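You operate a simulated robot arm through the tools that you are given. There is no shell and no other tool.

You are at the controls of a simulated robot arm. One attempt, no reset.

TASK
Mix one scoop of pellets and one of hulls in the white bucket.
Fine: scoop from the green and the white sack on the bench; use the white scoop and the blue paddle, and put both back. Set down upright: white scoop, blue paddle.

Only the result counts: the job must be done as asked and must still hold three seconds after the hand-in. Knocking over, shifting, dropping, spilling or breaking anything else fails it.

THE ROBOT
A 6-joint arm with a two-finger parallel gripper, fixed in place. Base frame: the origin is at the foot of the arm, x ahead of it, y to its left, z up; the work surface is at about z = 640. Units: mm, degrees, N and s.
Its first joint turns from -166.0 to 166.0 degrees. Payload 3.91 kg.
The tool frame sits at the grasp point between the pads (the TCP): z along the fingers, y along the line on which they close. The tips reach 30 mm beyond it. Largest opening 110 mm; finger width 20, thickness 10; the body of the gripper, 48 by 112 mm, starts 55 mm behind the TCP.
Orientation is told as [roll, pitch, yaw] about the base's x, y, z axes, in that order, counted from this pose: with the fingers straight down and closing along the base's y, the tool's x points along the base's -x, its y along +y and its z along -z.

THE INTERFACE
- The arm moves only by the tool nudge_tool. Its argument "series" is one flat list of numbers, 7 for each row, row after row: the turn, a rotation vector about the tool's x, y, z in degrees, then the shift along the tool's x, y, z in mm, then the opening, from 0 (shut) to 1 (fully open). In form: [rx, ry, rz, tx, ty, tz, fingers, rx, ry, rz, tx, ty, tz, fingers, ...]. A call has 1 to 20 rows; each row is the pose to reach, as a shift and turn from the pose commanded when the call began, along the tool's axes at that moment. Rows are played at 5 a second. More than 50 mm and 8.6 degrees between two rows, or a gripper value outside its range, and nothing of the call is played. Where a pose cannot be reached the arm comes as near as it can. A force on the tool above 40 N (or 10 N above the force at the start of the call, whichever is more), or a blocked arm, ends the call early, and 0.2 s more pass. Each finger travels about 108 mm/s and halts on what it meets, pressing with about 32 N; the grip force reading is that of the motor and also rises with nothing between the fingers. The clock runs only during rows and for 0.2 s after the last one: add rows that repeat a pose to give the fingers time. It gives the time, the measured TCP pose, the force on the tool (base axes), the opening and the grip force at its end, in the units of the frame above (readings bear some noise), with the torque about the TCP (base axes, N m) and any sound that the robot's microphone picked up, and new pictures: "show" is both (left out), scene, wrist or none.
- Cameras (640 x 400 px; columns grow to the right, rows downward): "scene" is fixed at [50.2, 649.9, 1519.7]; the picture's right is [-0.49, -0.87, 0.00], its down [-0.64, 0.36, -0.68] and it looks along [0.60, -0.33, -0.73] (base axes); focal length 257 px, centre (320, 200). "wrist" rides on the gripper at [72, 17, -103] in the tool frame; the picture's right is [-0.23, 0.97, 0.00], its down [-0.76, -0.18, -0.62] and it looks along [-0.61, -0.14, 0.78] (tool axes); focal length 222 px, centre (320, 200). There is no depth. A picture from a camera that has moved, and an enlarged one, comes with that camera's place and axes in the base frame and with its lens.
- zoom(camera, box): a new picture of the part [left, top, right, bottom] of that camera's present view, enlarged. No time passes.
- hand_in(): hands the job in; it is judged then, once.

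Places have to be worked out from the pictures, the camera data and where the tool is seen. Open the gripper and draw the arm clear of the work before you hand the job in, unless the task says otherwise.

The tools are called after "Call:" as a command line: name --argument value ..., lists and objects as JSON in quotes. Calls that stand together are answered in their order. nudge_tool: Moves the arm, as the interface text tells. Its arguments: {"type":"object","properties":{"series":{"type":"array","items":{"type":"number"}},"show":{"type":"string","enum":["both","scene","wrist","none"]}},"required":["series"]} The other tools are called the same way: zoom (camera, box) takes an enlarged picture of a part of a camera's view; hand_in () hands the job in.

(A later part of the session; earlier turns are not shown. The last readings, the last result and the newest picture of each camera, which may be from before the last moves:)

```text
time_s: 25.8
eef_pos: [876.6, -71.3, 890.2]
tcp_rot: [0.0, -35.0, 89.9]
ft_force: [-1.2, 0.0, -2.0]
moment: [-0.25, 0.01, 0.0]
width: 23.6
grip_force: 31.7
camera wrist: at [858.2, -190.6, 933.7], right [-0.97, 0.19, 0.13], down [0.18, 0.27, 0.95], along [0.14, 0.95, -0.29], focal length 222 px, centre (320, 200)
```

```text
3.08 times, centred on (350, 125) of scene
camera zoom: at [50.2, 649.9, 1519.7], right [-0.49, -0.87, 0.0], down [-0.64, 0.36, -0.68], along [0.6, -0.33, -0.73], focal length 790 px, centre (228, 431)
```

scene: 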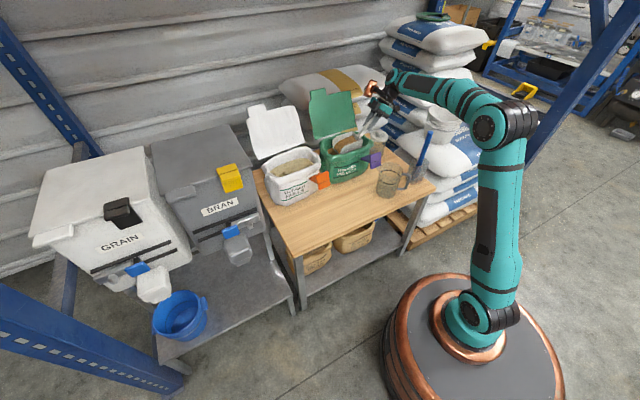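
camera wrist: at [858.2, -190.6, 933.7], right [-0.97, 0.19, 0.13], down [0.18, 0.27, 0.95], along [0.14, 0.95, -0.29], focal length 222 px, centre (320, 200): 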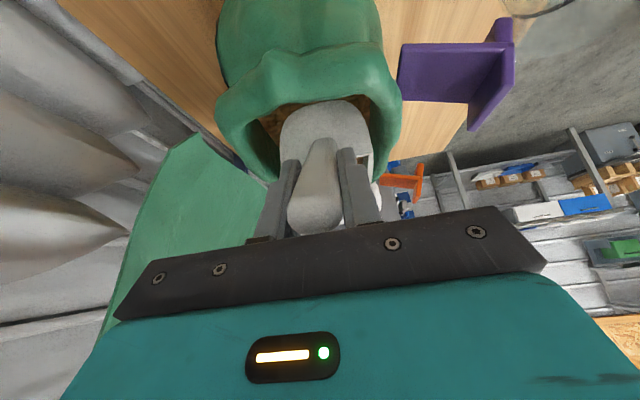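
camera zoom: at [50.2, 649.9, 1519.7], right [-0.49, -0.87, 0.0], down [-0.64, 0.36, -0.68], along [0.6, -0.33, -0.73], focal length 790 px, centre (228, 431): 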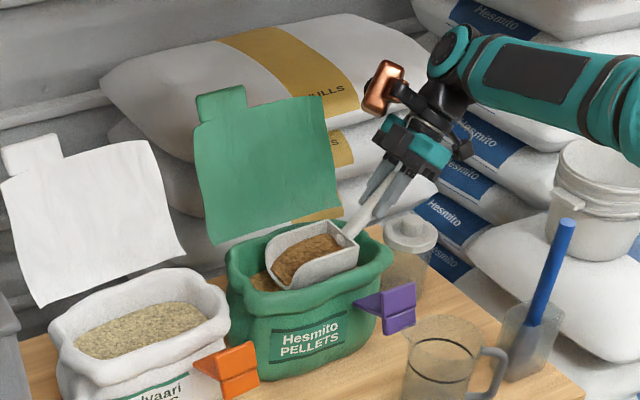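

The scoop is full of pellets and level, and the sack has not moved. I'll lift straight up with a slight nose-up tilt, then draw back toward the robot.

Call:
nudge_tool --series '[0, -1, 0, -8.6, 0, -12.3, 0, 0, -2, 0, -22.9, 0, -32.8, 0, 0, -3, 0, -40.2, 0, -57.3, 0, 0, -4, 0, -57.4, 0, -81.9, 0, 0, -5, 0, -74.6, 0, -106.5, 0, 0, -5, 0, -91.8, 0, -131, 0, 0, -5, 0, -109, 0, -155.6, 0, 0, -5, 0, -109, 15, -155.6, 0, 0, -5, 0, -109, 45, -155.6, 0, 0, -5, 0, -109, 80, -155.6, 0, 0, -5, 0, -109, 115, -155.6, 0, 0, -5, 0, -109, 150, -155.6, 0, 0, -5, 0, -109, 170, -155.6, 0, 0, -5, 0, -109, 180, -155.6, 0, 0, -5, 0, -109, 180, -155.6, 0]'

Call:
zoom --camera "scene" --box '[300, 50, 500, 190]'

```text
time_s: 29.0
eef_pos: [694.9, -71.6, 1080.0]
tcp_rot: [0.0, -40.0, 89.9]
ft_force: [-0.3, -0.7, -2.9]
moment: [-0.26, 0.01, -0.01]
width: 23.7
grip_force: 32.2
camera wrist: at [678.0, -193.0, 1113.3], right [-0.97, 0.18, 0.15], down [0.18, 0.18, 0.97], along [0.14, 0.97, -0.21], focal length 222 px, centre (320, 200)
```

scene: 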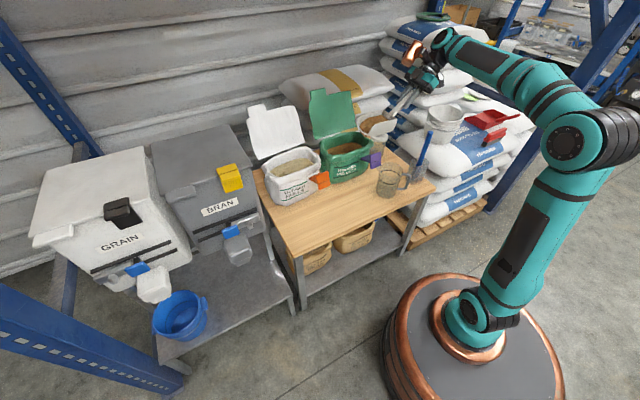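
wrist: 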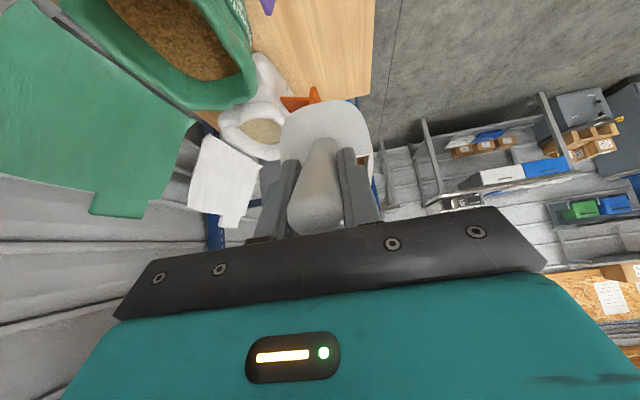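

```text
2.86 times, centred on (400, 120) of scene
camera zoom: at [50.2, 649.9, 1519.7], right [-0.49, -0.87, 0.0], down [-0.64, 0.36, -0.68], along [0.6, -0.33, -0.73], focal length 734 px, centre (91, 429)
```

zoom: 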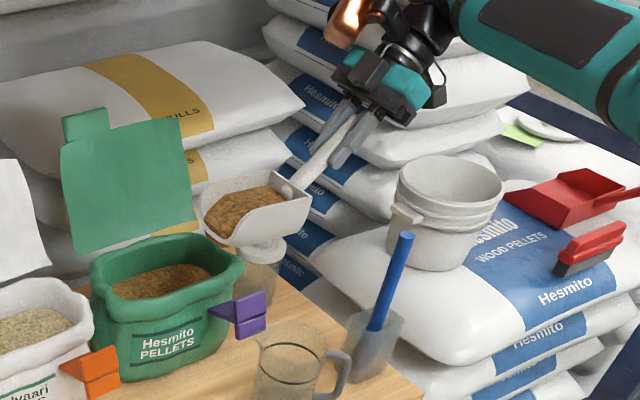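

The pellets stay in the level scoop. I'll carry it round to the near side of the bucket at azimuth 50° and high enough to clear the paddle, so I can measure the bucket from there.

Call:
nudge_tool --series '[2.57, 0, 3.06, 15, 4.5, -14, 0, 5.14, 0, 6.12, 38, 11.2, -36, 0, 7.7, 0, 9.2, 64, 19, -60.5, 0, 10.3, 0, 12.2, 92, 27.2, -86.7, 0, 12.85, 0, 15.3, 120, 35.5, -113, 0, 15.4, 0, 18.4, 148, 43.8, -139.5, 0, 18, 0, 21.4, 176, 52, -165.9, 0, 20.6, 0, 24.5, 204, 60.3, -192.3, 0, 23.1, 0, 27.5, 229, 67.7, -215.8, 0, 24.6, 0, 29.3, 246, 72.7, -231.8, 0, 25.7, 0, 30.6, 253.7, 75, -239.1, 0, 25.7, 0, 30.6, 253.7, 75, -239.1, 0]'

Call:
zoom --camera "scene" --box '[380, 60, 540, 180]'

Call:
zoom --camera "wrist" --box '[0, 0, 360, 240]'

```text
time_s: 31.6
eef_pos: [620.3, -419.4, 1099.6]
tcp_rot: [-0.1, -39.9, 49.9]
ft_force: [-0.4, 0.5, -3.3]
moment: [-0.25, 0.17, -0.03]
width: 24.0
grip_force: 32.4
camera wrist: at [528.1, -501.7, 1133.7], right [-0.63, 0.76, 0.15], down [0.25, 0.03, 0.97], along [0.73, 0.65, -0.21], focal length 222 px, centre (320, 200)
```

scene: 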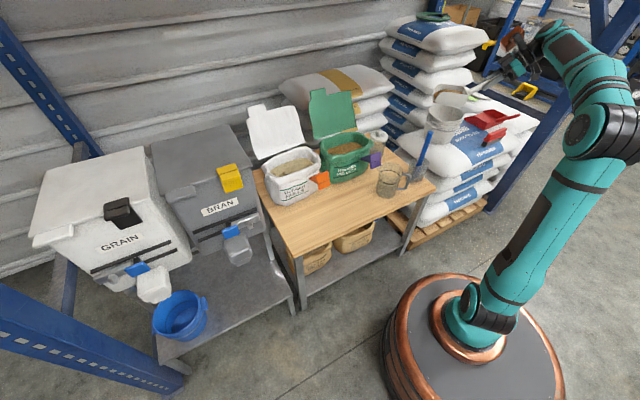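
wrist: 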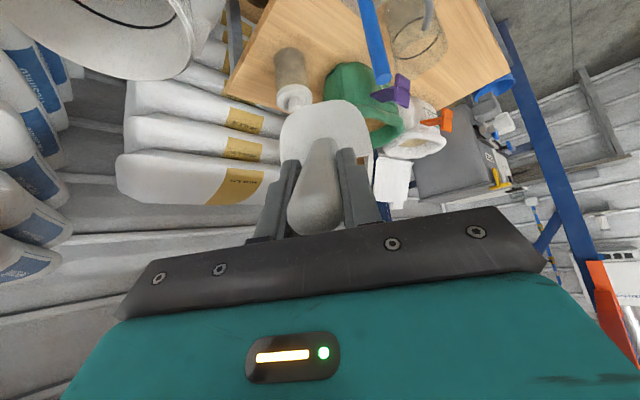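

```text
3.33 times, centred on (460, 120) of scene
camera zoom: at [50.2, 649.9, 1519.7], right [-0.49, -0.87, 0.0], down [-0.64, 0.36, -0.68], along [0.6, -0.33, -0.73], focal length 856 px, centre (-147, 467)
```

zoom: 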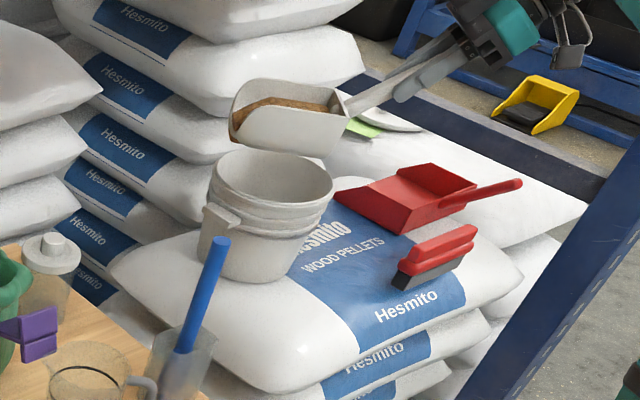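

```text
1.67 times, centred on (180, 120) of wrist
camera zoom: at [528.1, -501.7, 1133.7], right [-0.63, 0.76, 0.15], down [0.25, 0.03, 0.97], along [0.73, 0.65, -0.21], focal length 370 px, centre (553, 333)
```

zoom: 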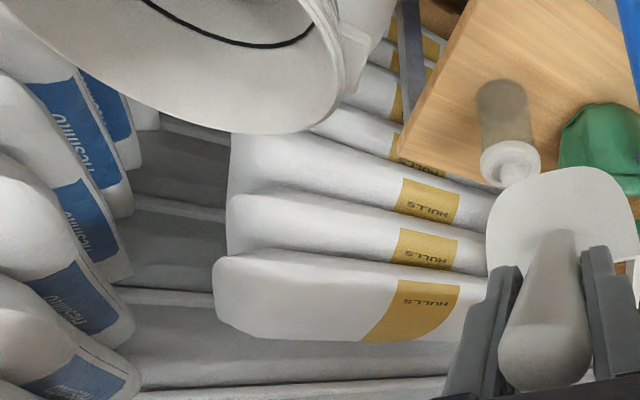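

The bucket turns out to be farther away than my first estimate: this view suggests a centre near (818, -524) with the rim at z ≈ 843. I'll zoom to refine this before committing.

Call:
zoom --camera "wrist" --box '[0, 0, 240, 150]'

Call:
zoom --camera "scene" --box '[420, 80, 500, 140]'

```text
2.67 times, centred on (120, 75) of wrist
camera zoom: at [528.1, -501.7, 1133.7], right [-0.63, 0.76, 0.15], down [0.25, 0.03, 0.97], along [0.73, 0.65, -0.21], focal length 592 px, centre (853, 533)
```

zoom: 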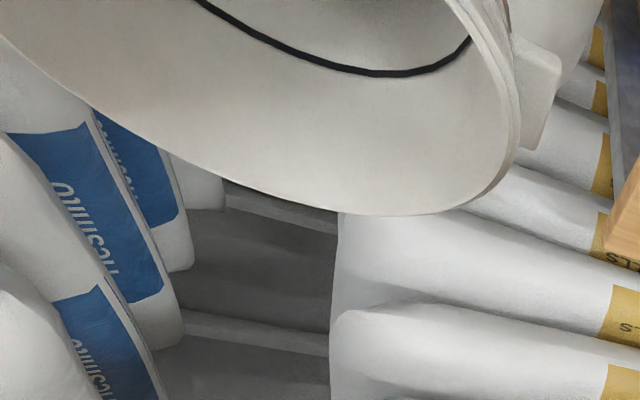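

```text
6.67 times, centred on (460, 110) of scene
camera zoom: at [50.2, 649.9, 1519.7], right [-0.49, -0.87, 0.0], down [-0.64, 0.36, -0.68], along [0.6, -0.33, -0.73], focal length 1712 px, centre (-613, 800)
```

zoom: 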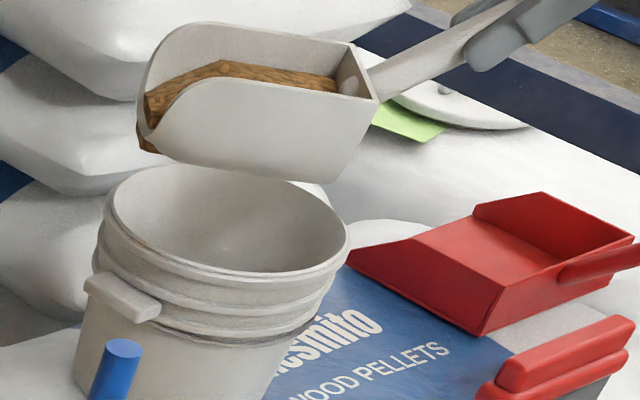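

My refined bucket estimate is centre ≈ (816, -528), rim z ≈ 848 and outer radius ≈ 91, about 972 mm from the base axis. I'll edge to the right-hand side of it with the bowl level and high, checking the reach.

Call:
nudge_tool --series '[-0.6, 0, -0.7, 18, -30, 1, 0, -1.1, 0, -1.4, 37, -60, 2, 0, -1.7, 0, -2, 55, -90, 3, 0, -2.25, 0, -2.7, 73.3, -119.5, 3.8, 0, -2.25, 0, -2.7, 73.3, -119.5, 3.8, 0]'

```text
time_s: 32.8
eef_pos: [677.9, -537.2, 1050.8]
tcp_rot: [0.0, -40.0, 53.4]
ft_force: [-0.5, -1.0, -2.9]
moment: [-0.23, 0.17, 0.0]
width: 23.9
grip_force: 31.9
camera wrist: at [590.5, -624.7, 1084.0], right [-0.68, 0.72, 0.15], down [0.25, 0.04, 0.97], along [0.69, 0.69, -0.21], focal length 222 px, centre (320, 200)
```

scene: 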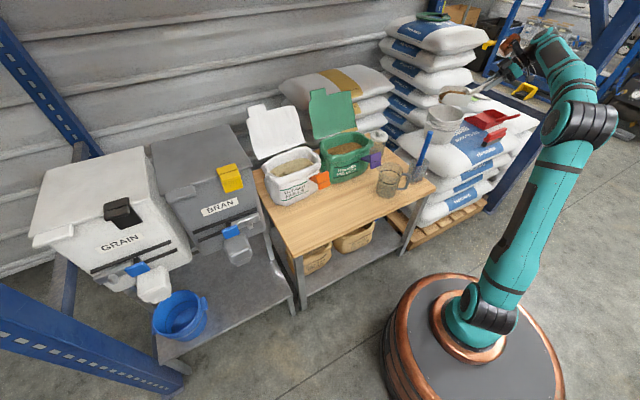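
wrist: 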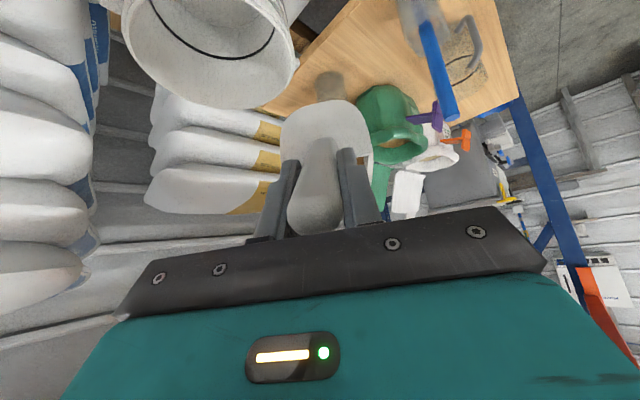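

The pose is reached exactly and the bucket estimate holds: rim points lie 87–95 mm from (816, -528). I'll move to the pouring start, with the nose just past the bucket centre and the bowl still level.

Call:
nudge_tool --series '[0, 0, 0, 17, -17.5, -4.5, 0, 0, 0, 0, 38, -38.6, -10, 0, 0, 0, 0, 60, -61, -15.8, 0, 0, 0, 0, 80, -81.3, -21, 0, 0, 0, 0, 95, -96.5, -25, 0, 0, 0, 0, 103.7, -105.4, -27.2, 0, 0, 0, 0, 103.7, -105.4, -27.2, 0]'

Call:
zoom --camera "scene" --box '[400, 50, 560, 150]'

Call:
zoom --camera "wrist" --box '[180, 0, 480, 200]'

```text
time_s: 34.4
eef_pos: [704.1, -677.0, 1004.8]
tcp_rot: [-0.2, -40.0, 53.5]
ft_force: [0.4, 0.1, -3.6]
moment: [-0.27, 0.21, -0.01]
width: 24.1
grip_force: 32.3
camera wrist: at [617.1, -766.2, 1038.0], right [-0.68, 0.72, 0.15], down [0.25, 0.04, 0.97], along [0.69, 0.69, -0.21], focal length 222 px, centre (320, 200)
```

scene: 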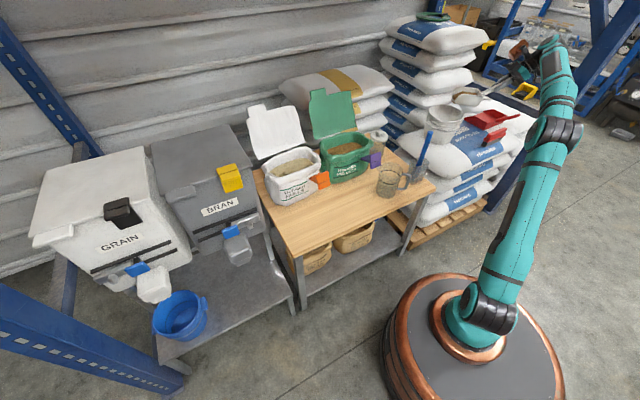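
wrist: 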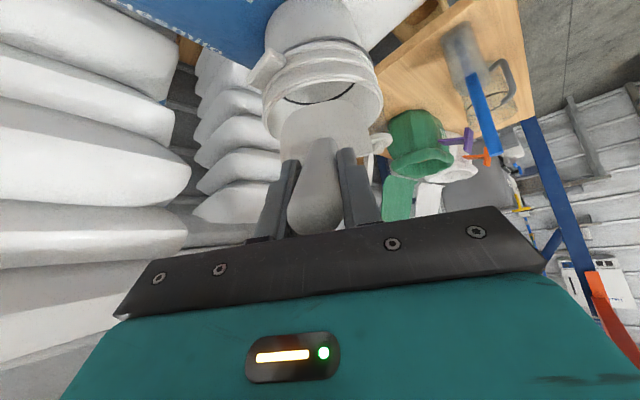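

```text
4.00 times, centred on (480, 100) of scene
camera zoom: at [50.2, 649.9, 1519.7], right [-0.49, -0.87, 0.0], down [-0.64, 0.36, -0.68], along [0.6, -0.33, -0.73], focal length 1027 px, centre (-320, 600)
```

zoom: 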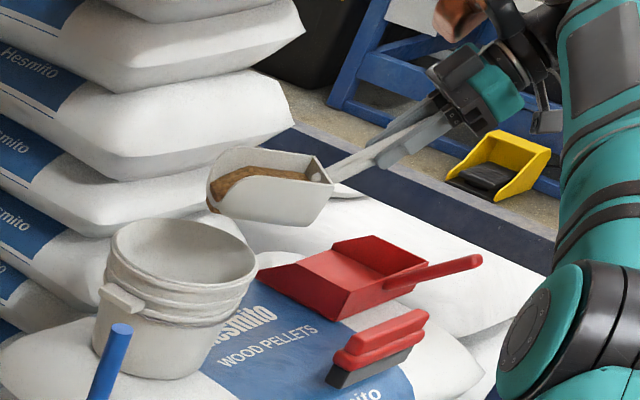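

```text
2.00 times, centred on (330, 100) of wrist
camera zoom: at [617.1, -766.2, 1038.0], right [-0.68, 0.72, 0.15], down [0.25, 0.04, 0.97], along [0.69, 0.69, -0.21], focal length 444 px, centre (300, 400)
```

zoom: 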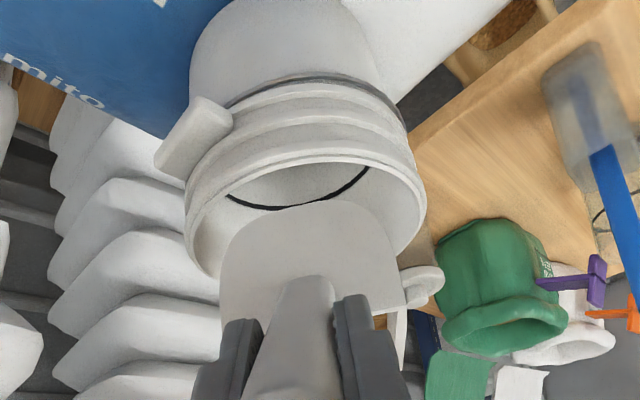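

The reach is fine, and the bowl is laterally centred on the bucket with its nose near the centre. I'll tip to 30° nose-down, lowering the nose to just inside the rim.

Call:
nudge_tool --series '[0, 5, 0, -3.4, 0, 9.4, 0, 0, 10, 0, -13.9, 0, 13, 0, 0, 15, 0, -24.7, 0, 17.2, 0, 0, 20, 0, -36.9, 0, 23.4, 0, 0, 25, 0, -49.1, 0, 29.5, 0, 0, 30, 0, -64.5, 0, 34.8, 0, 0, 35, 0, -80, 0, 40.1, 0, 0, 35, 0, -80, 0, 40.1, 0]'

Call:
zoom --camera "scene" --box '[400, 50, 560, 150]'

Call:
zoom --camera "wrist" --box '[180, 0, 480, 200]'

```text
time_s: 36.2
eef_pos: [756.9, -609.1, 1025.7]
tcp_rot: [-0.1, -4.8, 53.5]
ft_force: [-0.9, -0.3, -2.1]
moment: [-0.02, 0.04, 0.01]
width: 23.7
grip_force: 31.9
camera wrist: at [693.8, -663.9, 1123.1], right [-0.65, 0.76, 0.02], down [0.56, 0.46, 0.69], along [0.51, 0.45, -0.73], focal length 222 px, centre (320, 200)
```

scene: 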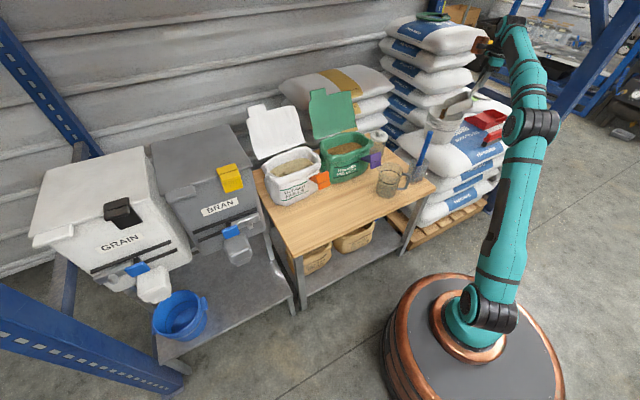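
wrist: 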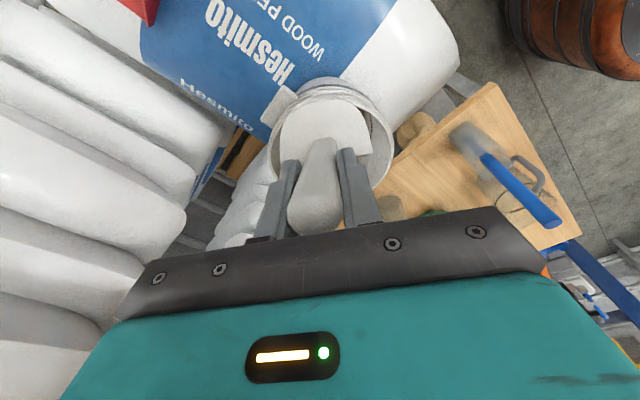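

```text
4.00 times, centred on (480, 100) of scene
camera zoom: at [50.2, 649.9, 1519.7], right [-0.49, -0.87, 0.0], down [-0.64, 0.36, -0.68], along [0.6, -0.33, -0.73], focal length 1027 px, centre (-320, 600)
```

zoom: 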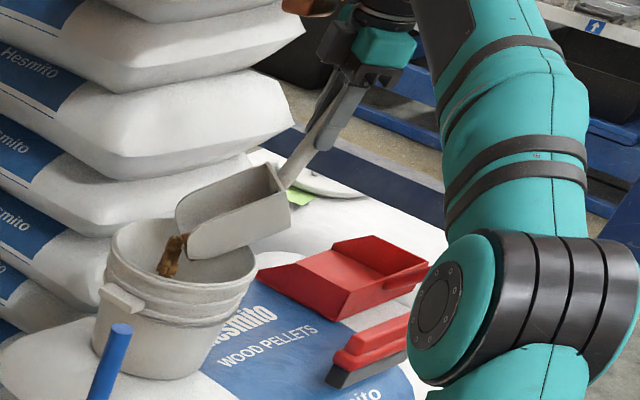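

```text
2.00 times, centred on (330, 100) of wrist
camera zoom: at [693.8, -663.9, 1123.1], right [-0.65, 0.76, 0.02], down [0.56, 0.46, 0.69], along [0.51, 0.45, -0.73], focal length 444 px, centre (300, 400)
```

zoom: 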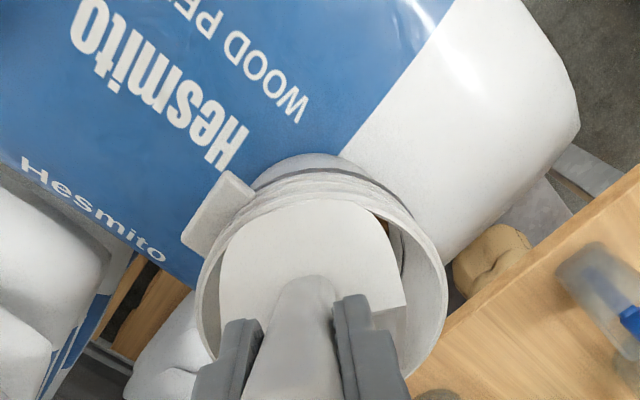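

The pellets are streaming into the bucket. I'll tip further so that everything drops.

Call:
nudge_tool --series '[0, 5, 0, -17.8, 0, -5.1, 0, 0, 10, 0, -35.7, 0, -10.3, 0, 0, 15, 0, -53.5, 0, -15.4, 0, 0, 15, 0, -53.5, 0, -15.4, 0, 0, 15, 0, -53.5, 0, -15.4, 0]'

Call:
zoom --camera "scene" --box '[400, 50, 560, 150]'

```text
time_s: 37.4
eef_pos: [786.8, -566.5, 1045.9]
tcp_rot: [-0.1, 10.0, 53.4]
ft_force: [0.3, -0.2, -1.4]
moment: [0.0, 0.01, 0.01]
width: 23.6
grip_force: 32.1
camera wrist: at [741.0, -599.5, 1160.5], right [-0.65, 0.76, -0.04], down [0.65, 0.58, 0.48], along [0.39, 0.29, -0.88], focal length 222 px, centre (320, 200)
```

scene: 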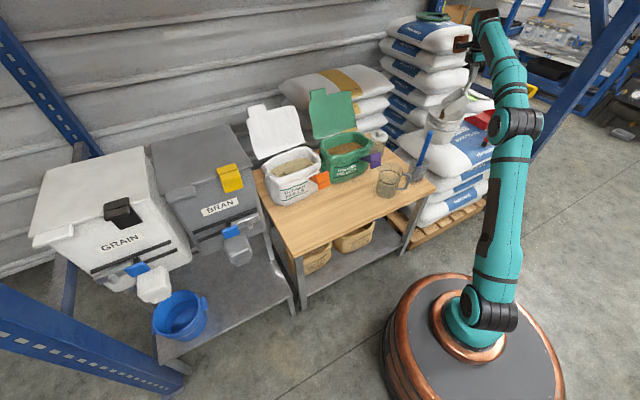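
wrist: 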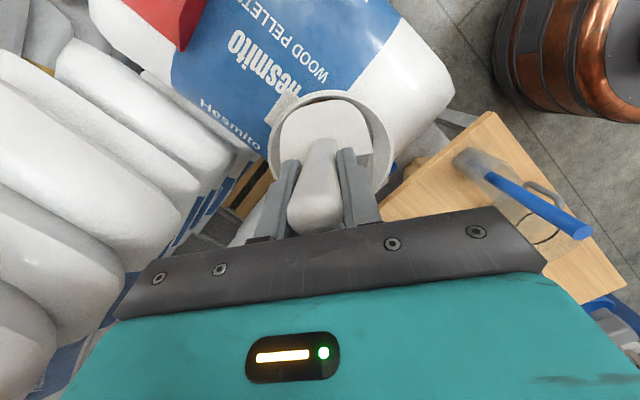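

```text
4.00 times, centred on (480, 100) of scene
camera zoom: at [50.2, 649.9, 1519.7], right [-0.49, -0.87, 0.0], down [-0.64, 0.36, -0.68], along [0.6, -0.33, -0.73], focal length 1027 px, centre (-320, 600)
```

zoom: 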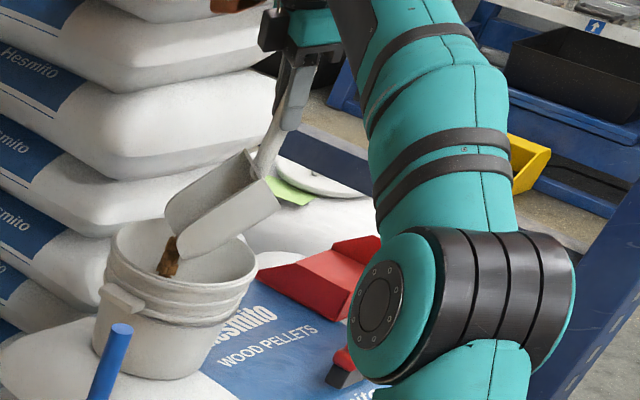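

Call:
nudge_tool --series '[0, 5, 0, -17.6, 0, -6, 0, 0, 10, 0, -35.1, 0, -12, 0, 0, 15, 0, -52.7, 0, -18, 0, 0, 15, 0, -52.7, 0, -18, 0, 0, 15, 0, -52.7, 0, -18, 0, 0, 15, 0, -52.7, 0, -18, 0, 0, 15, 0, -52.7, 0, -18, 0]'

Call:
zoom --camera "scene" --box '[400, 50, 560, 150]'

Call:
zoom --camera "wrist" --box '[220, 50, 440, 220]'

```text
time_s: 39.0
eef_pos: [819.2, -522.4, 1054.5]
tcp_rot: [0.0, 25.0, 53.4]
ft_force: [0.0, -0.3, -1.5]
moment: [0.02, -0.02, -0.01]
width: 23.7
grip_force: 31.4
camera wrist: at [792.1, -529.8, 1179.3], right [-0.66, 0.75, -0.1], down [0.71, 0.66, 0.24], along [0.25, 0.09, -0.97], focal length 222 px, centre (320, 200)
```

scene: 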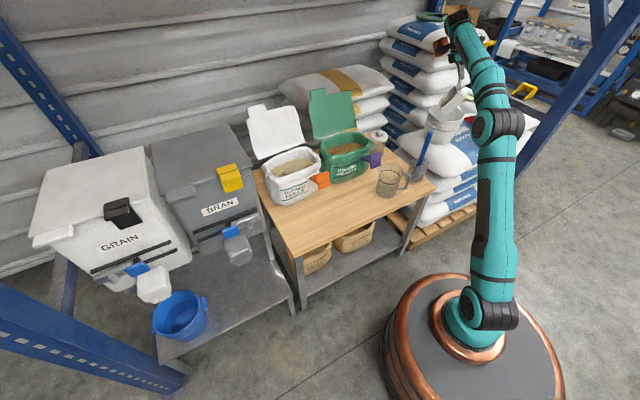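
wrist: 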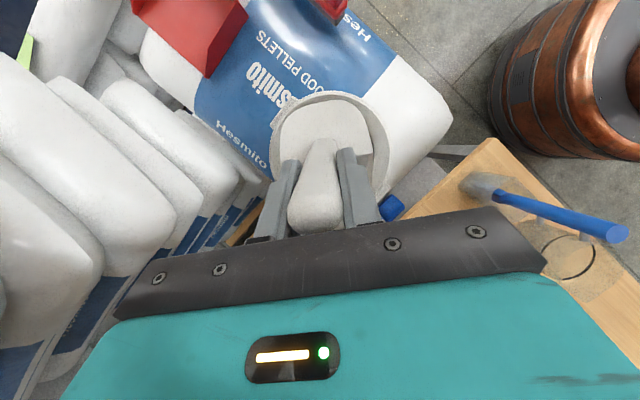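

```text
4.00 times, centred on (480, 100) of scene
camera zoom: at [50.2, 649.9, 1519.7], right [-0.49, -0.87, 0.0], down [-0.64, 0.36, -0.68], along [0.6, -0.33, -0.73], focal length 1027 px, centre (-320, 600)
```

zoom: 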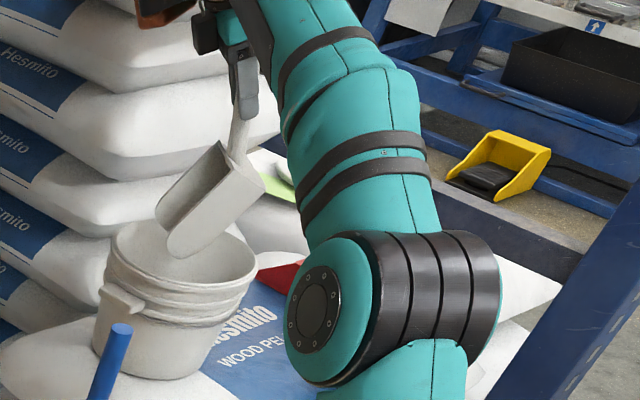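

```text
2.35 times, centred on (330, 135) of wrist
camera zoom: at [792.1, -529.8, 1179.3], right [-0.66, 0.75, -0.1], down [0.71, 0.66, 0.24], along [0.25, 0.09, -0.97], focal length 523 px, centre (296, 353)
```

zoom: 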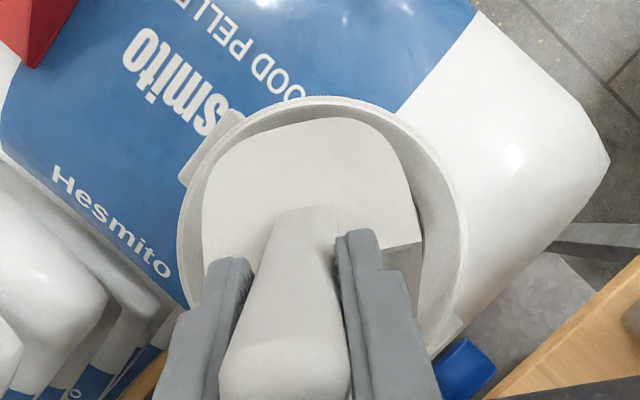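

The scoop is empty and the pour went cleanly into the bucket. I'll raise out of it, draw back toward the robot and level the scoop.

Call:
nudge_tool --series '[0, 0, 0, 12.7, 0, -27.2, 0, 0, 0, 0, 25.4, 0, -54.4, 0, 0, -7.5, 0, 47, 10.4, -45, 0, 0, -15, 0, 68.6, 20.8, -35.6, 0, 0, -22.5, 0, 90.3, 31.1, -26.2, 0, 0, -30, 0, 111.9, 41.5, -16.8, 0, 0, -37.5, 0, 133.5, 51.8, -7.3, 0, 0, -45, 0, 155.1, 62.2, 2.1, 0, 0, -52.5, 0, 176.8, 72.5, 11.5, 0, 0, -60, 0, 198.4, 82.9, 20.9, 0, 0, -60, 0, 198.4, 82.9, 20.9, 0]'

Call:
zoom --camera "scene" --box '[400, 50, 560, 150]'

```text
time_s: 41.4
eef_pos: [639.6, -623.9, 1118.2]
tcp_rot: [-0.1, -35.1, 53.6]
ft_force: [-0.3, -0.4, -1.4]
moment: [-0.1, 0.11, -0.03]
width: 23.8
grip_force: 32.4
camera wrist: at [554.8, -709.4, 1162.4], right [-0.67, 0.73, 0.13], down [0.3, 0.11, 0.95], along [0.68, 0.68, -0.29], focal length 222 px, centre (320, 200)
```

scene: 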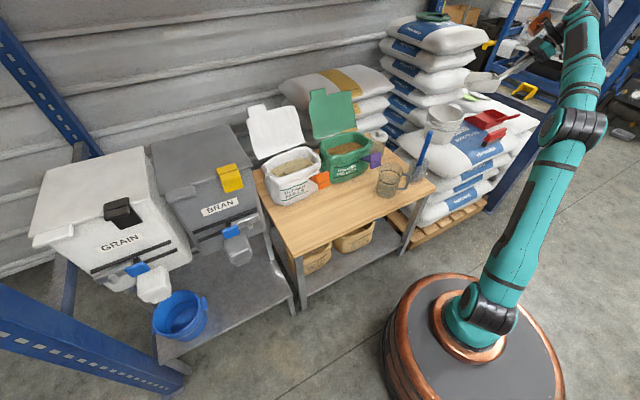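
wrist: 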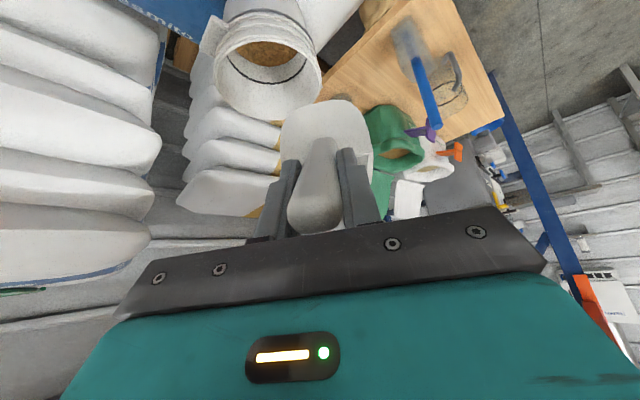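

```text
4.00 times, centred on (480, 100) of scene
camera zoom: at [50.2, 649.9, 1519.7], right [-0.49, -0.87, 0.0], down [-0.64, 0.36, -0.68], along [0.6, -0.33, -0.73], focal length 1027 px, centre (-320, 600)
```

zoom: 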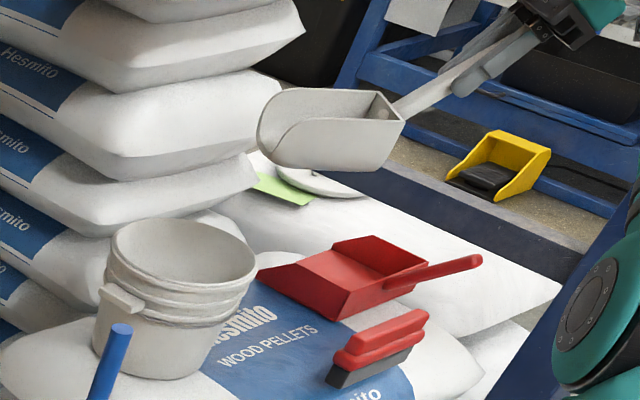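

The pellets are visible inside the bucket and nothing was spilled. From its lid hinge, the white sack is centred near (875, 329) with its long axis at azimuth 94°. I'll carry the empty scoop back across, high and close to the robot.

Call:
nudge_tool --series '[-1.3, 0, -1.85, -26.2, 25.7, 20.2, 0, -2.6, 0, -3.7, -52.4, 51.5, 40.5, 0, -3.9, 0, -5.56, -78.5, 77.2, 60.7, 0, -5.2, 0, -7.4, -104.7, 102.9, 81, 0, -6.5, 0, -9.26, -130.9, 128.7, 101.2, 0, -7.8, 0, -11.1, -157.1, 154.4, 121.5, 0, -9.1, 0, -13, -183.3, 180.1, 141.7, 0, -10.4, 0, -14.8, -209.5, 205.9, 162, 0, -11.7, 0, -16.7, -235.6, 231.6, 182.2, 0, -13, 0, -18.5, -261.8, 257.3, 202.5, 0, -14.3, 0, -20.4, -288, 283.1, 222.7, 0, -15.6, 0, -22.2, -314.2, 308.8, 243, 0, -16.9, 0, -24.1, -340.4, 334.5, 263.2, 0, -18.2, 0, -25.9, -366.6, 360.3, 283.5, 0, -19.5, 0, -27.8, -392.7, 386, 303.7, 0, -20.75, 0, -29.6, -418.9, 411.7, 324, 0, -22.05, 0, -31.5, -445.1, 437.5, 344.2, 0, -23.35, 0, -33.34, -471.3, 463.2, 364.5, 0, -23.35, 0, -33.34, -471.3, 463.2, 364.5, 0]'

Call:
zoom --camera "wrist" --box '[0, 0, 400, 250]'

Call:
zoom --camera "scene" --box '[420, 80, 500, 140]'

```text
time_s: 45.4
eef_pos: [623.3, 130.1, 1090.2]
tcp_rot: [-0.1, -34.8, 94.2]
ft_force: [-0.4, -0.3, -2.1]
moment: [-0.12, -0.02, 0.0]
width: 23.8
grip_force: 32.1
camera wrist: at [614.4, 10.6, 1133.2], right [-0.98, 0.12, 0.13], down [0.16, 0.28, 0.95], along [0.07, 0.95, -0.29], focal length 222 px, centre (320, 200)
```

scene: 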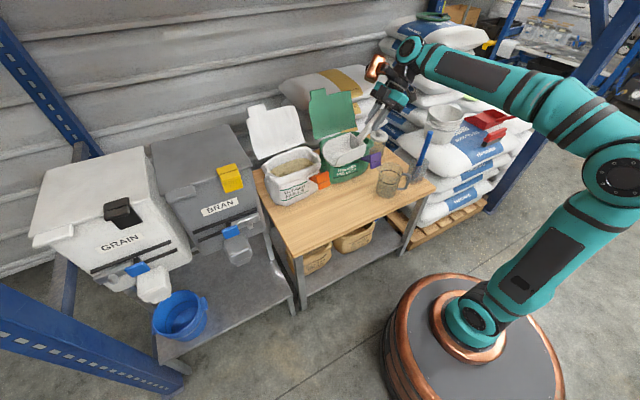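
wrist: 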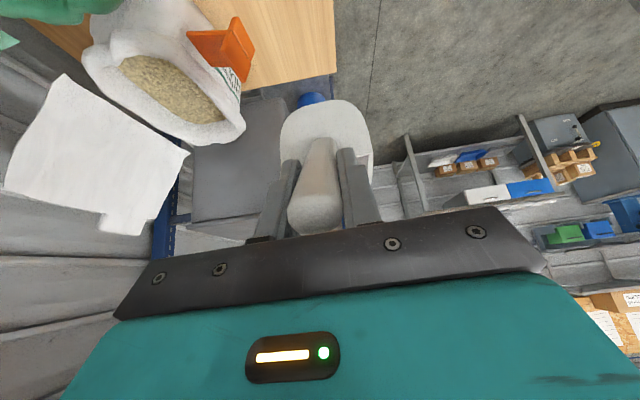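

```text
1.60 times, centred on (200, 125) of wrist
camera zoom: at [614.4, 10.6, 1133.2], right [-0.98, 0.12, 0.13], down [0.16, 0.28, 0.95], along [0.07, 0.95, -0.29], focal length 355 px, centre (512, 320)
```

zoom: 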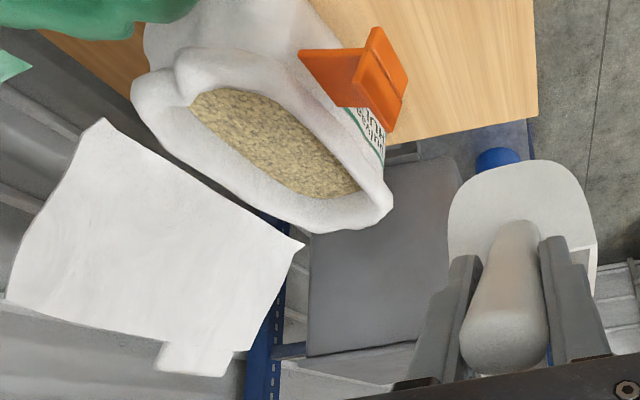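

```text
6.67 times, centred on (460, 110) of scene
camera zoom: at [50.2, 649.9, 1519.7], right [-0.49, -0.87, 0.0], down [-0.64, 0.36, -0.68], along [0.6, -0.33, -0.73], focal length 1712 px, centre (-613, 800)
```

zoom: 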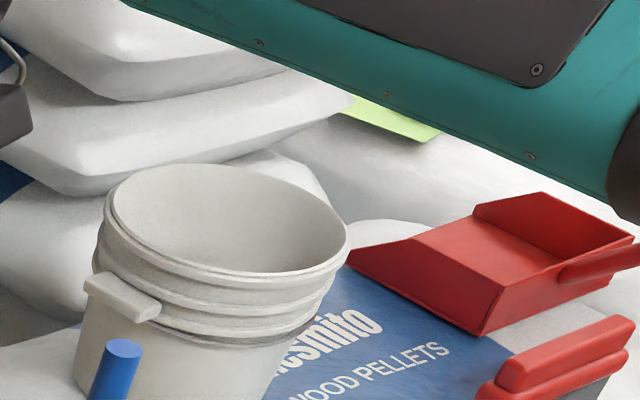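

The white hinge now reads azimuth ≈ 95°, and the opening centre is ≈ (875, 326). I'll move over it, still level.

Call:
nudge_tool --series '[0, 0, -0.1, -2.4, -33.4, 9.3, 0, -0.1, 0, -0.2, -4.7, -66.7, 18.6, 0, -0.2, 0, -0.3, -7.1, -100.1, 27.9, 0, -0.3, 0, -0.4, -9.5, -133.5, 37.2, 0, -0.4, 0, -0.5, -11.8, -166.8, 46.4, 0, -0.4, 0, -0.6, -14.2, -200.2, 55.7, 0, -0.5, 0, -0.7, -16.5, -233.5, 65, 0, -0.5, 0, -0.7, -18.9, -266.9, 74.3, 0, -0.5, 0, -0.7, -18.9, -266.9, 74.3, 0]' --show "wrist"

```text
time_s: 47.4
eef_pos: [885.2, 208.1, 1039.8]
tcp_rot: [0.1, -34.9, 94.9]
ft_force: [0.7, -0.1, -1.0]
moment: [-0.14, 0.0, -0.04]
width: 23.5
grip_force: 31.9
camera wrist: at [878.3, 88.0, 1083.6], right [-0.99, 0.1, 0.13], down [0.15, 0.28, 0.95], along [0.06, 0.95, -0.29], focal length 222 px, centre (320, 200)
```

wrist: 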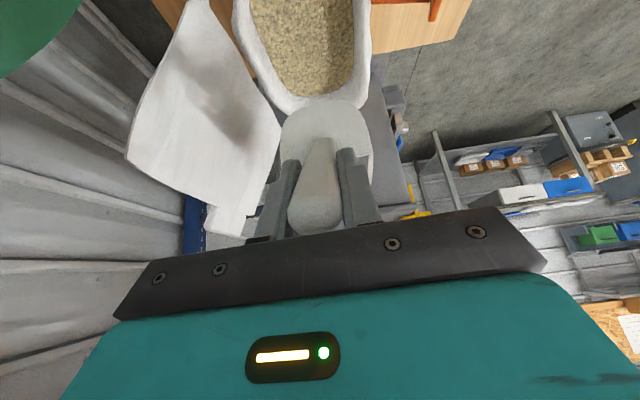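

I'm over the white sack. I'll tip the nose down 35° above it and check the alignment.

Call:
nudge_tool --series '[0, 7, 0, -15.6, 0, 5.3, 0, 0, 14, 0, -31.2, 0, 10.6, 0, 0, 21, 0, -46.8, 0, 15.9, 0, 0, 28, 0, -62.4, 0, 21.2, 0, 0, 35, 0, -77.9, 0, 26.5, 0, 0, 35, 0, -77.9, 0, 26.5, 0]'

Call:
zoom --camera "wrist" --box '[180, 20, 480, 240]'

Call:
zoom --camera "scene" --box '[240, 70, 400, 200]'

```text
time_s: 48.8
eef_pos: [877.9, 287.3, 1063.0]
tcp_rot: [0.0, 0.1, 95.0]
ft_force: [-1.2, -0.8, -2.0]
moment: [-0.04, -0.02, -0.02]
width: 23.7
grip_force: 32.2
camera wrist: at [867.5, 213.0, 1167.5], right [-0.99, 0.14, 0.0], down [0.11, 0.78, 0.62], along [0.09, 0.62, -0.78], focal length 222 px, centre (320, 200)
```

scene: 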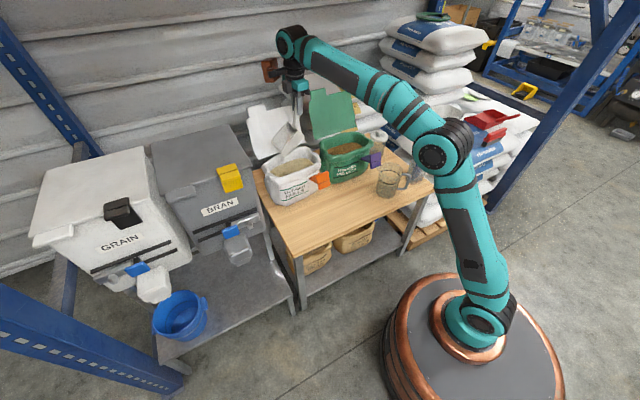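
wrist: 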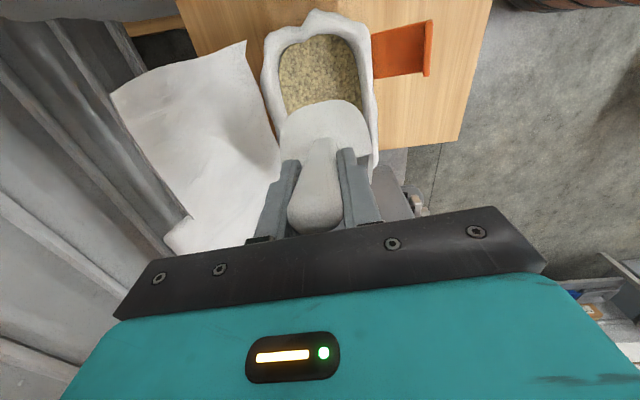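

```text
1.82 times, centred on (330, 130) of wrist
camera zoom: at [867.5, 213.0, 1167.5], right [-0.99, 0.14, 0.0], down [0.11, 0.78, 0.62], along [0.09, 0.62, -0.78], focal length 404 px, centre (302, 327)
```

zoom: 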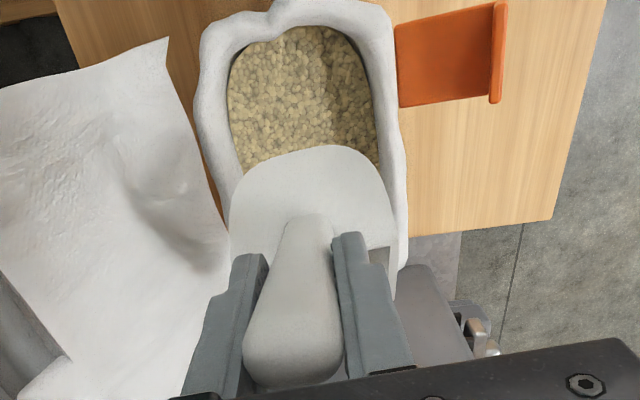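

```text
3.08 times, centred on (320, 135) of scene
camera zoom: at [50.2, 649.9, 1519.7], right [-0.49, -0.87, 0.0], down [-0.64, 0.36, -0.68], along [0.6, -0.33, -0.73], focal length 790 px, centre (320, 400)
```

zoom: 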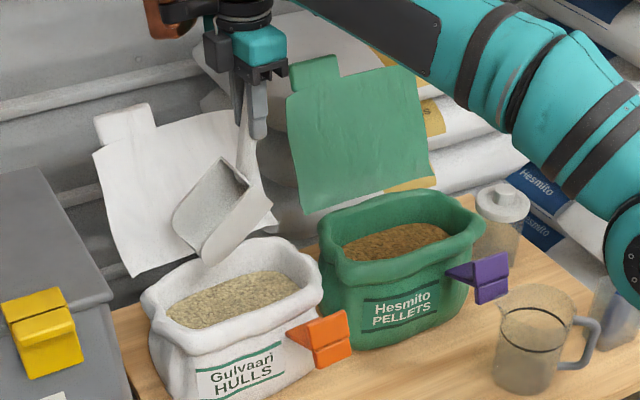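

The scoop is aligned with the sack (the contents' centre is x ≈ 877 here). I'll lower the nose about 60 mm into the hulls.

Call:
nudge_tool --series '[0, 0, 0, 3, 0, 20, 0, 0, 0, 0, 6, 0, 40, 0, 0, 0, 0, 6, 0, 60, 0, 0, 0, 0, 6, 0, 72, 0, 0, 0, 0, 6, 0, 84, 0, 0, 0, 0, 6, 0, 96, 0, 0, 0, 0, 6, 0, 108, 0, 0, 0, 0, 6, 0, 120, 0, 0, 0, 0, 6, 0, 132, 0, 0, 0, 0, 6, 0, 145, 0, 0, 0, 0, 6, 0, 145, 0]'

Call:
zoom --camera "scene" --box '[240, 70, 400, 200]'

```text
time_s: 51.2
eef_pos: [879.4, 280.2, 917.8]
tcp_rot: [0.0, 0.1, 95.0]
ft_force: [-0.2, -0.1, -2.1]
moment: [-0.07, -0.04, 0.04]
width: 23.8
grip_force: 31.9
camera wrist: at [868.5, 205.9, 1022.2], right [-0.99, 0.14, 0.0], down [0.11, 0.77, 0.62], along [0.09, 0.62, -0.78], focal length 222 px, centre (320, 200)
```

scene: 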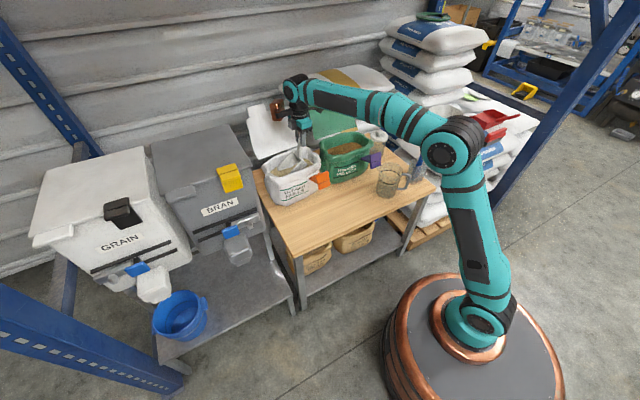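
wrist: 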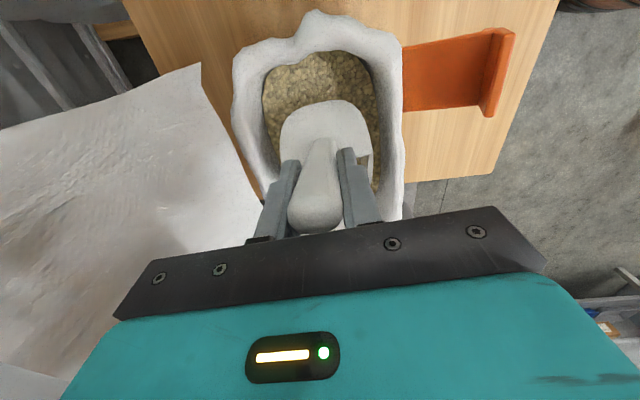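

```text
3.08 times, centred on (320, 135) of scene
camera zoom: at [50.2, 649.9, 1519.7], right [-0.49, -0.87, 0.0], down [-0.64, 0.36, -0.68], along [0.6, -0.33, -0.73], focal length 790 px, centre (320, 400)
```

zoom: 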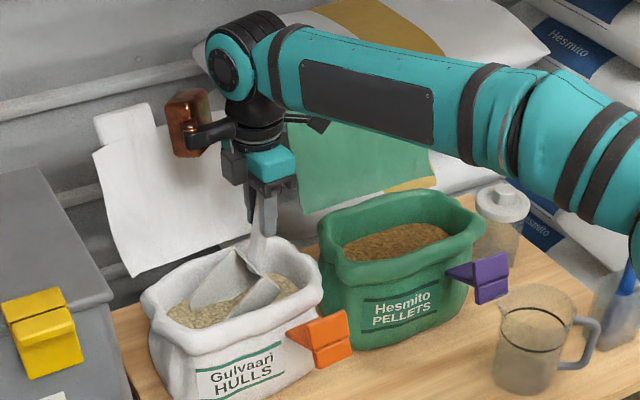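

The nose is in the hulls with no contact. I'll make the same forward sweep and levelling motion.

Call:
nudge_tool --series '[0, -4, 0, 7.2, 0, 8.7, 0, 0, -8, 0, 14.4, 0, 17.4, 0, 0, -12, 0, 21.6, 0, 26.1, 0, 0, -16, 0, 28.8, 0, 34.8, 0, 0, -20, 0, 36, 0, 43.5, 0, 0, -23.75, 0, 44.5, 0, 39.6, 0, 0, -27.5, 0, 53, 0, 35.8, 0, 0, -31.25, 0, 61.5, 0, 31.9, 0, 0, -35, 0, 70, 0, 28, 0, 0, -35, 0, 70, 0, 28, 0]'

Call:
zoom --camera "scene" --box '[240, 70, 400, 200]'

```text
time_s: 53.4
eef_pos: [885.8, 209.3, 890.1]
tcp_rot: [-0.3, -35.0, 95.0]
ft_force: [-0.1, 0.7, -2.0]
moment: [-0.24, -0.01, 0.01]
width: 23.9
grip_force: 31.8
camera wrist: at [878.1, 90.0, 933.3], right [-0.99, 0.1, 0.13], down [0.15, 0.28, 0.95], along [0.06, 0.95, -0.29], focal length 222 px, centre (320, 200)
```

scene: 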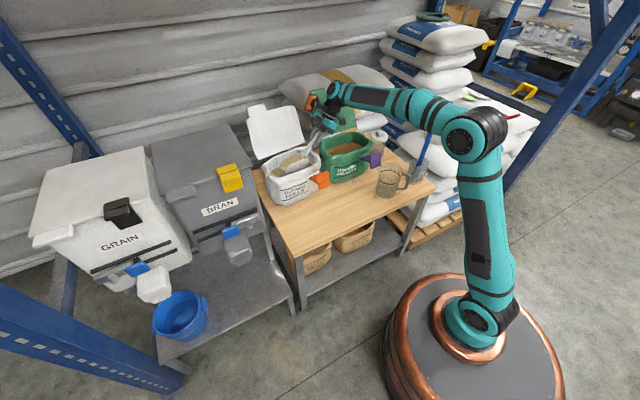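
wrist: 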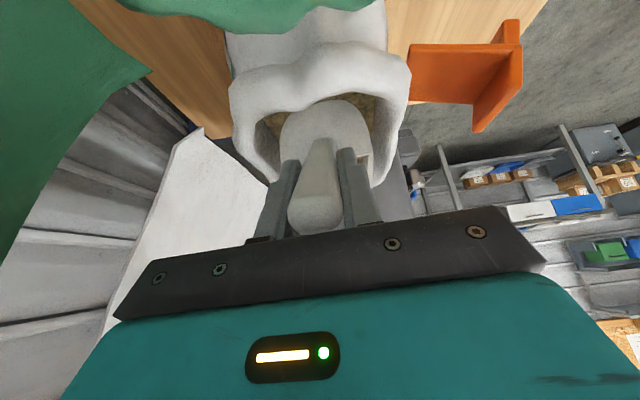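

```text
3.08 times, centred on (320, 135) of scene
camera zoom: at [50.2, 649.9, 1519.7], right [-0.49, -0.87, 0.0], down [-0.64, 0.36, -0.68], along [0.6, -0.33, -0.73], focal length 790 px, centre (320, 400)
```

zoom: 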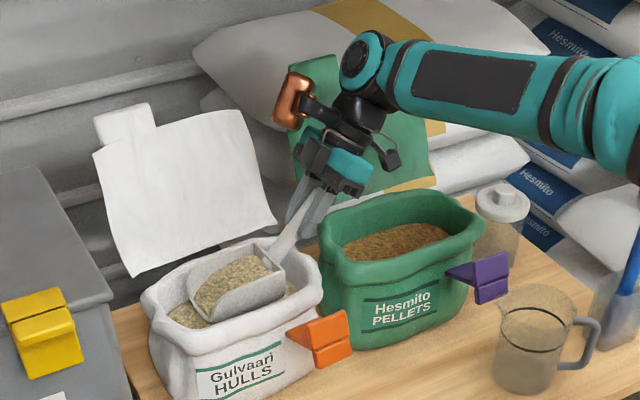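

The scoop is full of hulls. I'll lift straight up with a slight nose-up tilt, then draw back toward the robot.

Call:
nudge_tool --series '[0, -1, 0, -8.6, 0, -12.3, 0, 0, -2, 0, -22.9, 0, -32.8, 0, 0, -3, 0, -40.2, 0, -57.3, 0, 0, -4, 0, -57.4, 0, -81.9, 0, 0, -5, 0, -74.6, 0, -106.5, 0, 0, -5, 0, -91.8, 0, -131, 0, 0, -5, 0, -109, 0, -155.6, 0, 0, -5, 0, -109, 15, -155.6, 0, 0, -5, 0, -109, 45, -155.6, 0, 0, -5, 0, -109, 80, -155.6, 0, 0, -5, 0, -109, 115, -155.6, 0, 0, -5, 0, -109, 150, -155.6, 0, 0, -5, 0, -109, 185, -155.6, 0, 0, -5, 0, -109, 215, -155.6, 0, 0, -5, 0, -109, 235, -155.6, 0, 0, -5, 0, -109, 240, -155.6, 0]'

Call:
zoom --camera "scene" --box '[240, 70, 400, 200]'

```text
time_s: 56.8
eef_pos: [646.3, 189.8, 1079.4]
tcp_rot: [-0.1, -39.8, 95.0]
ft_force: [-0.3, 0.6, -2.6]
moment: [-0.26, -0.02, 0.0]
width: 23.7
grip_force: 31.7
camera wrist: at [639.4, 66.7, 1113.0], right [-0.99, 0.09, 0.14], down [0.16, 0.2, 0.97], along [0.06, 0.98, -0.21], focal length 222 px, centre (320, 200)
```

scene: 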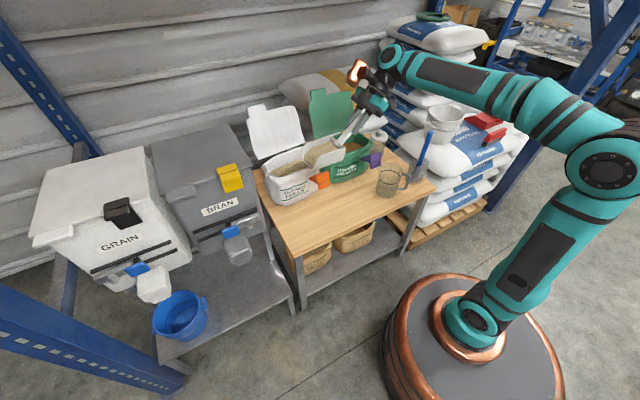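
wrist: 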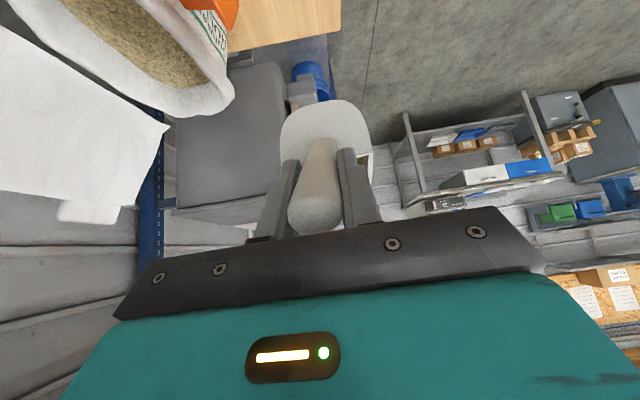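

```text
3.08 times, centred on (320, 135) of scene
camera zoom: at [50.2, 649.9, 1519.7], right [-0.49, -0.87, 0.0], down [-0.64, 0.36, -0.68], along [0.6, -0.33, -0.73], focal length 790 px, centre (320, 400)
```

zoom: 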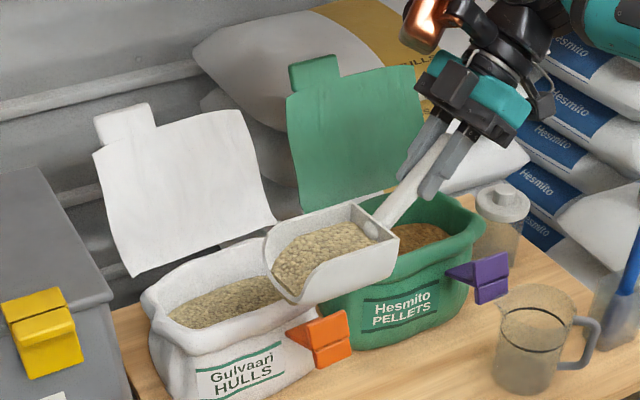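

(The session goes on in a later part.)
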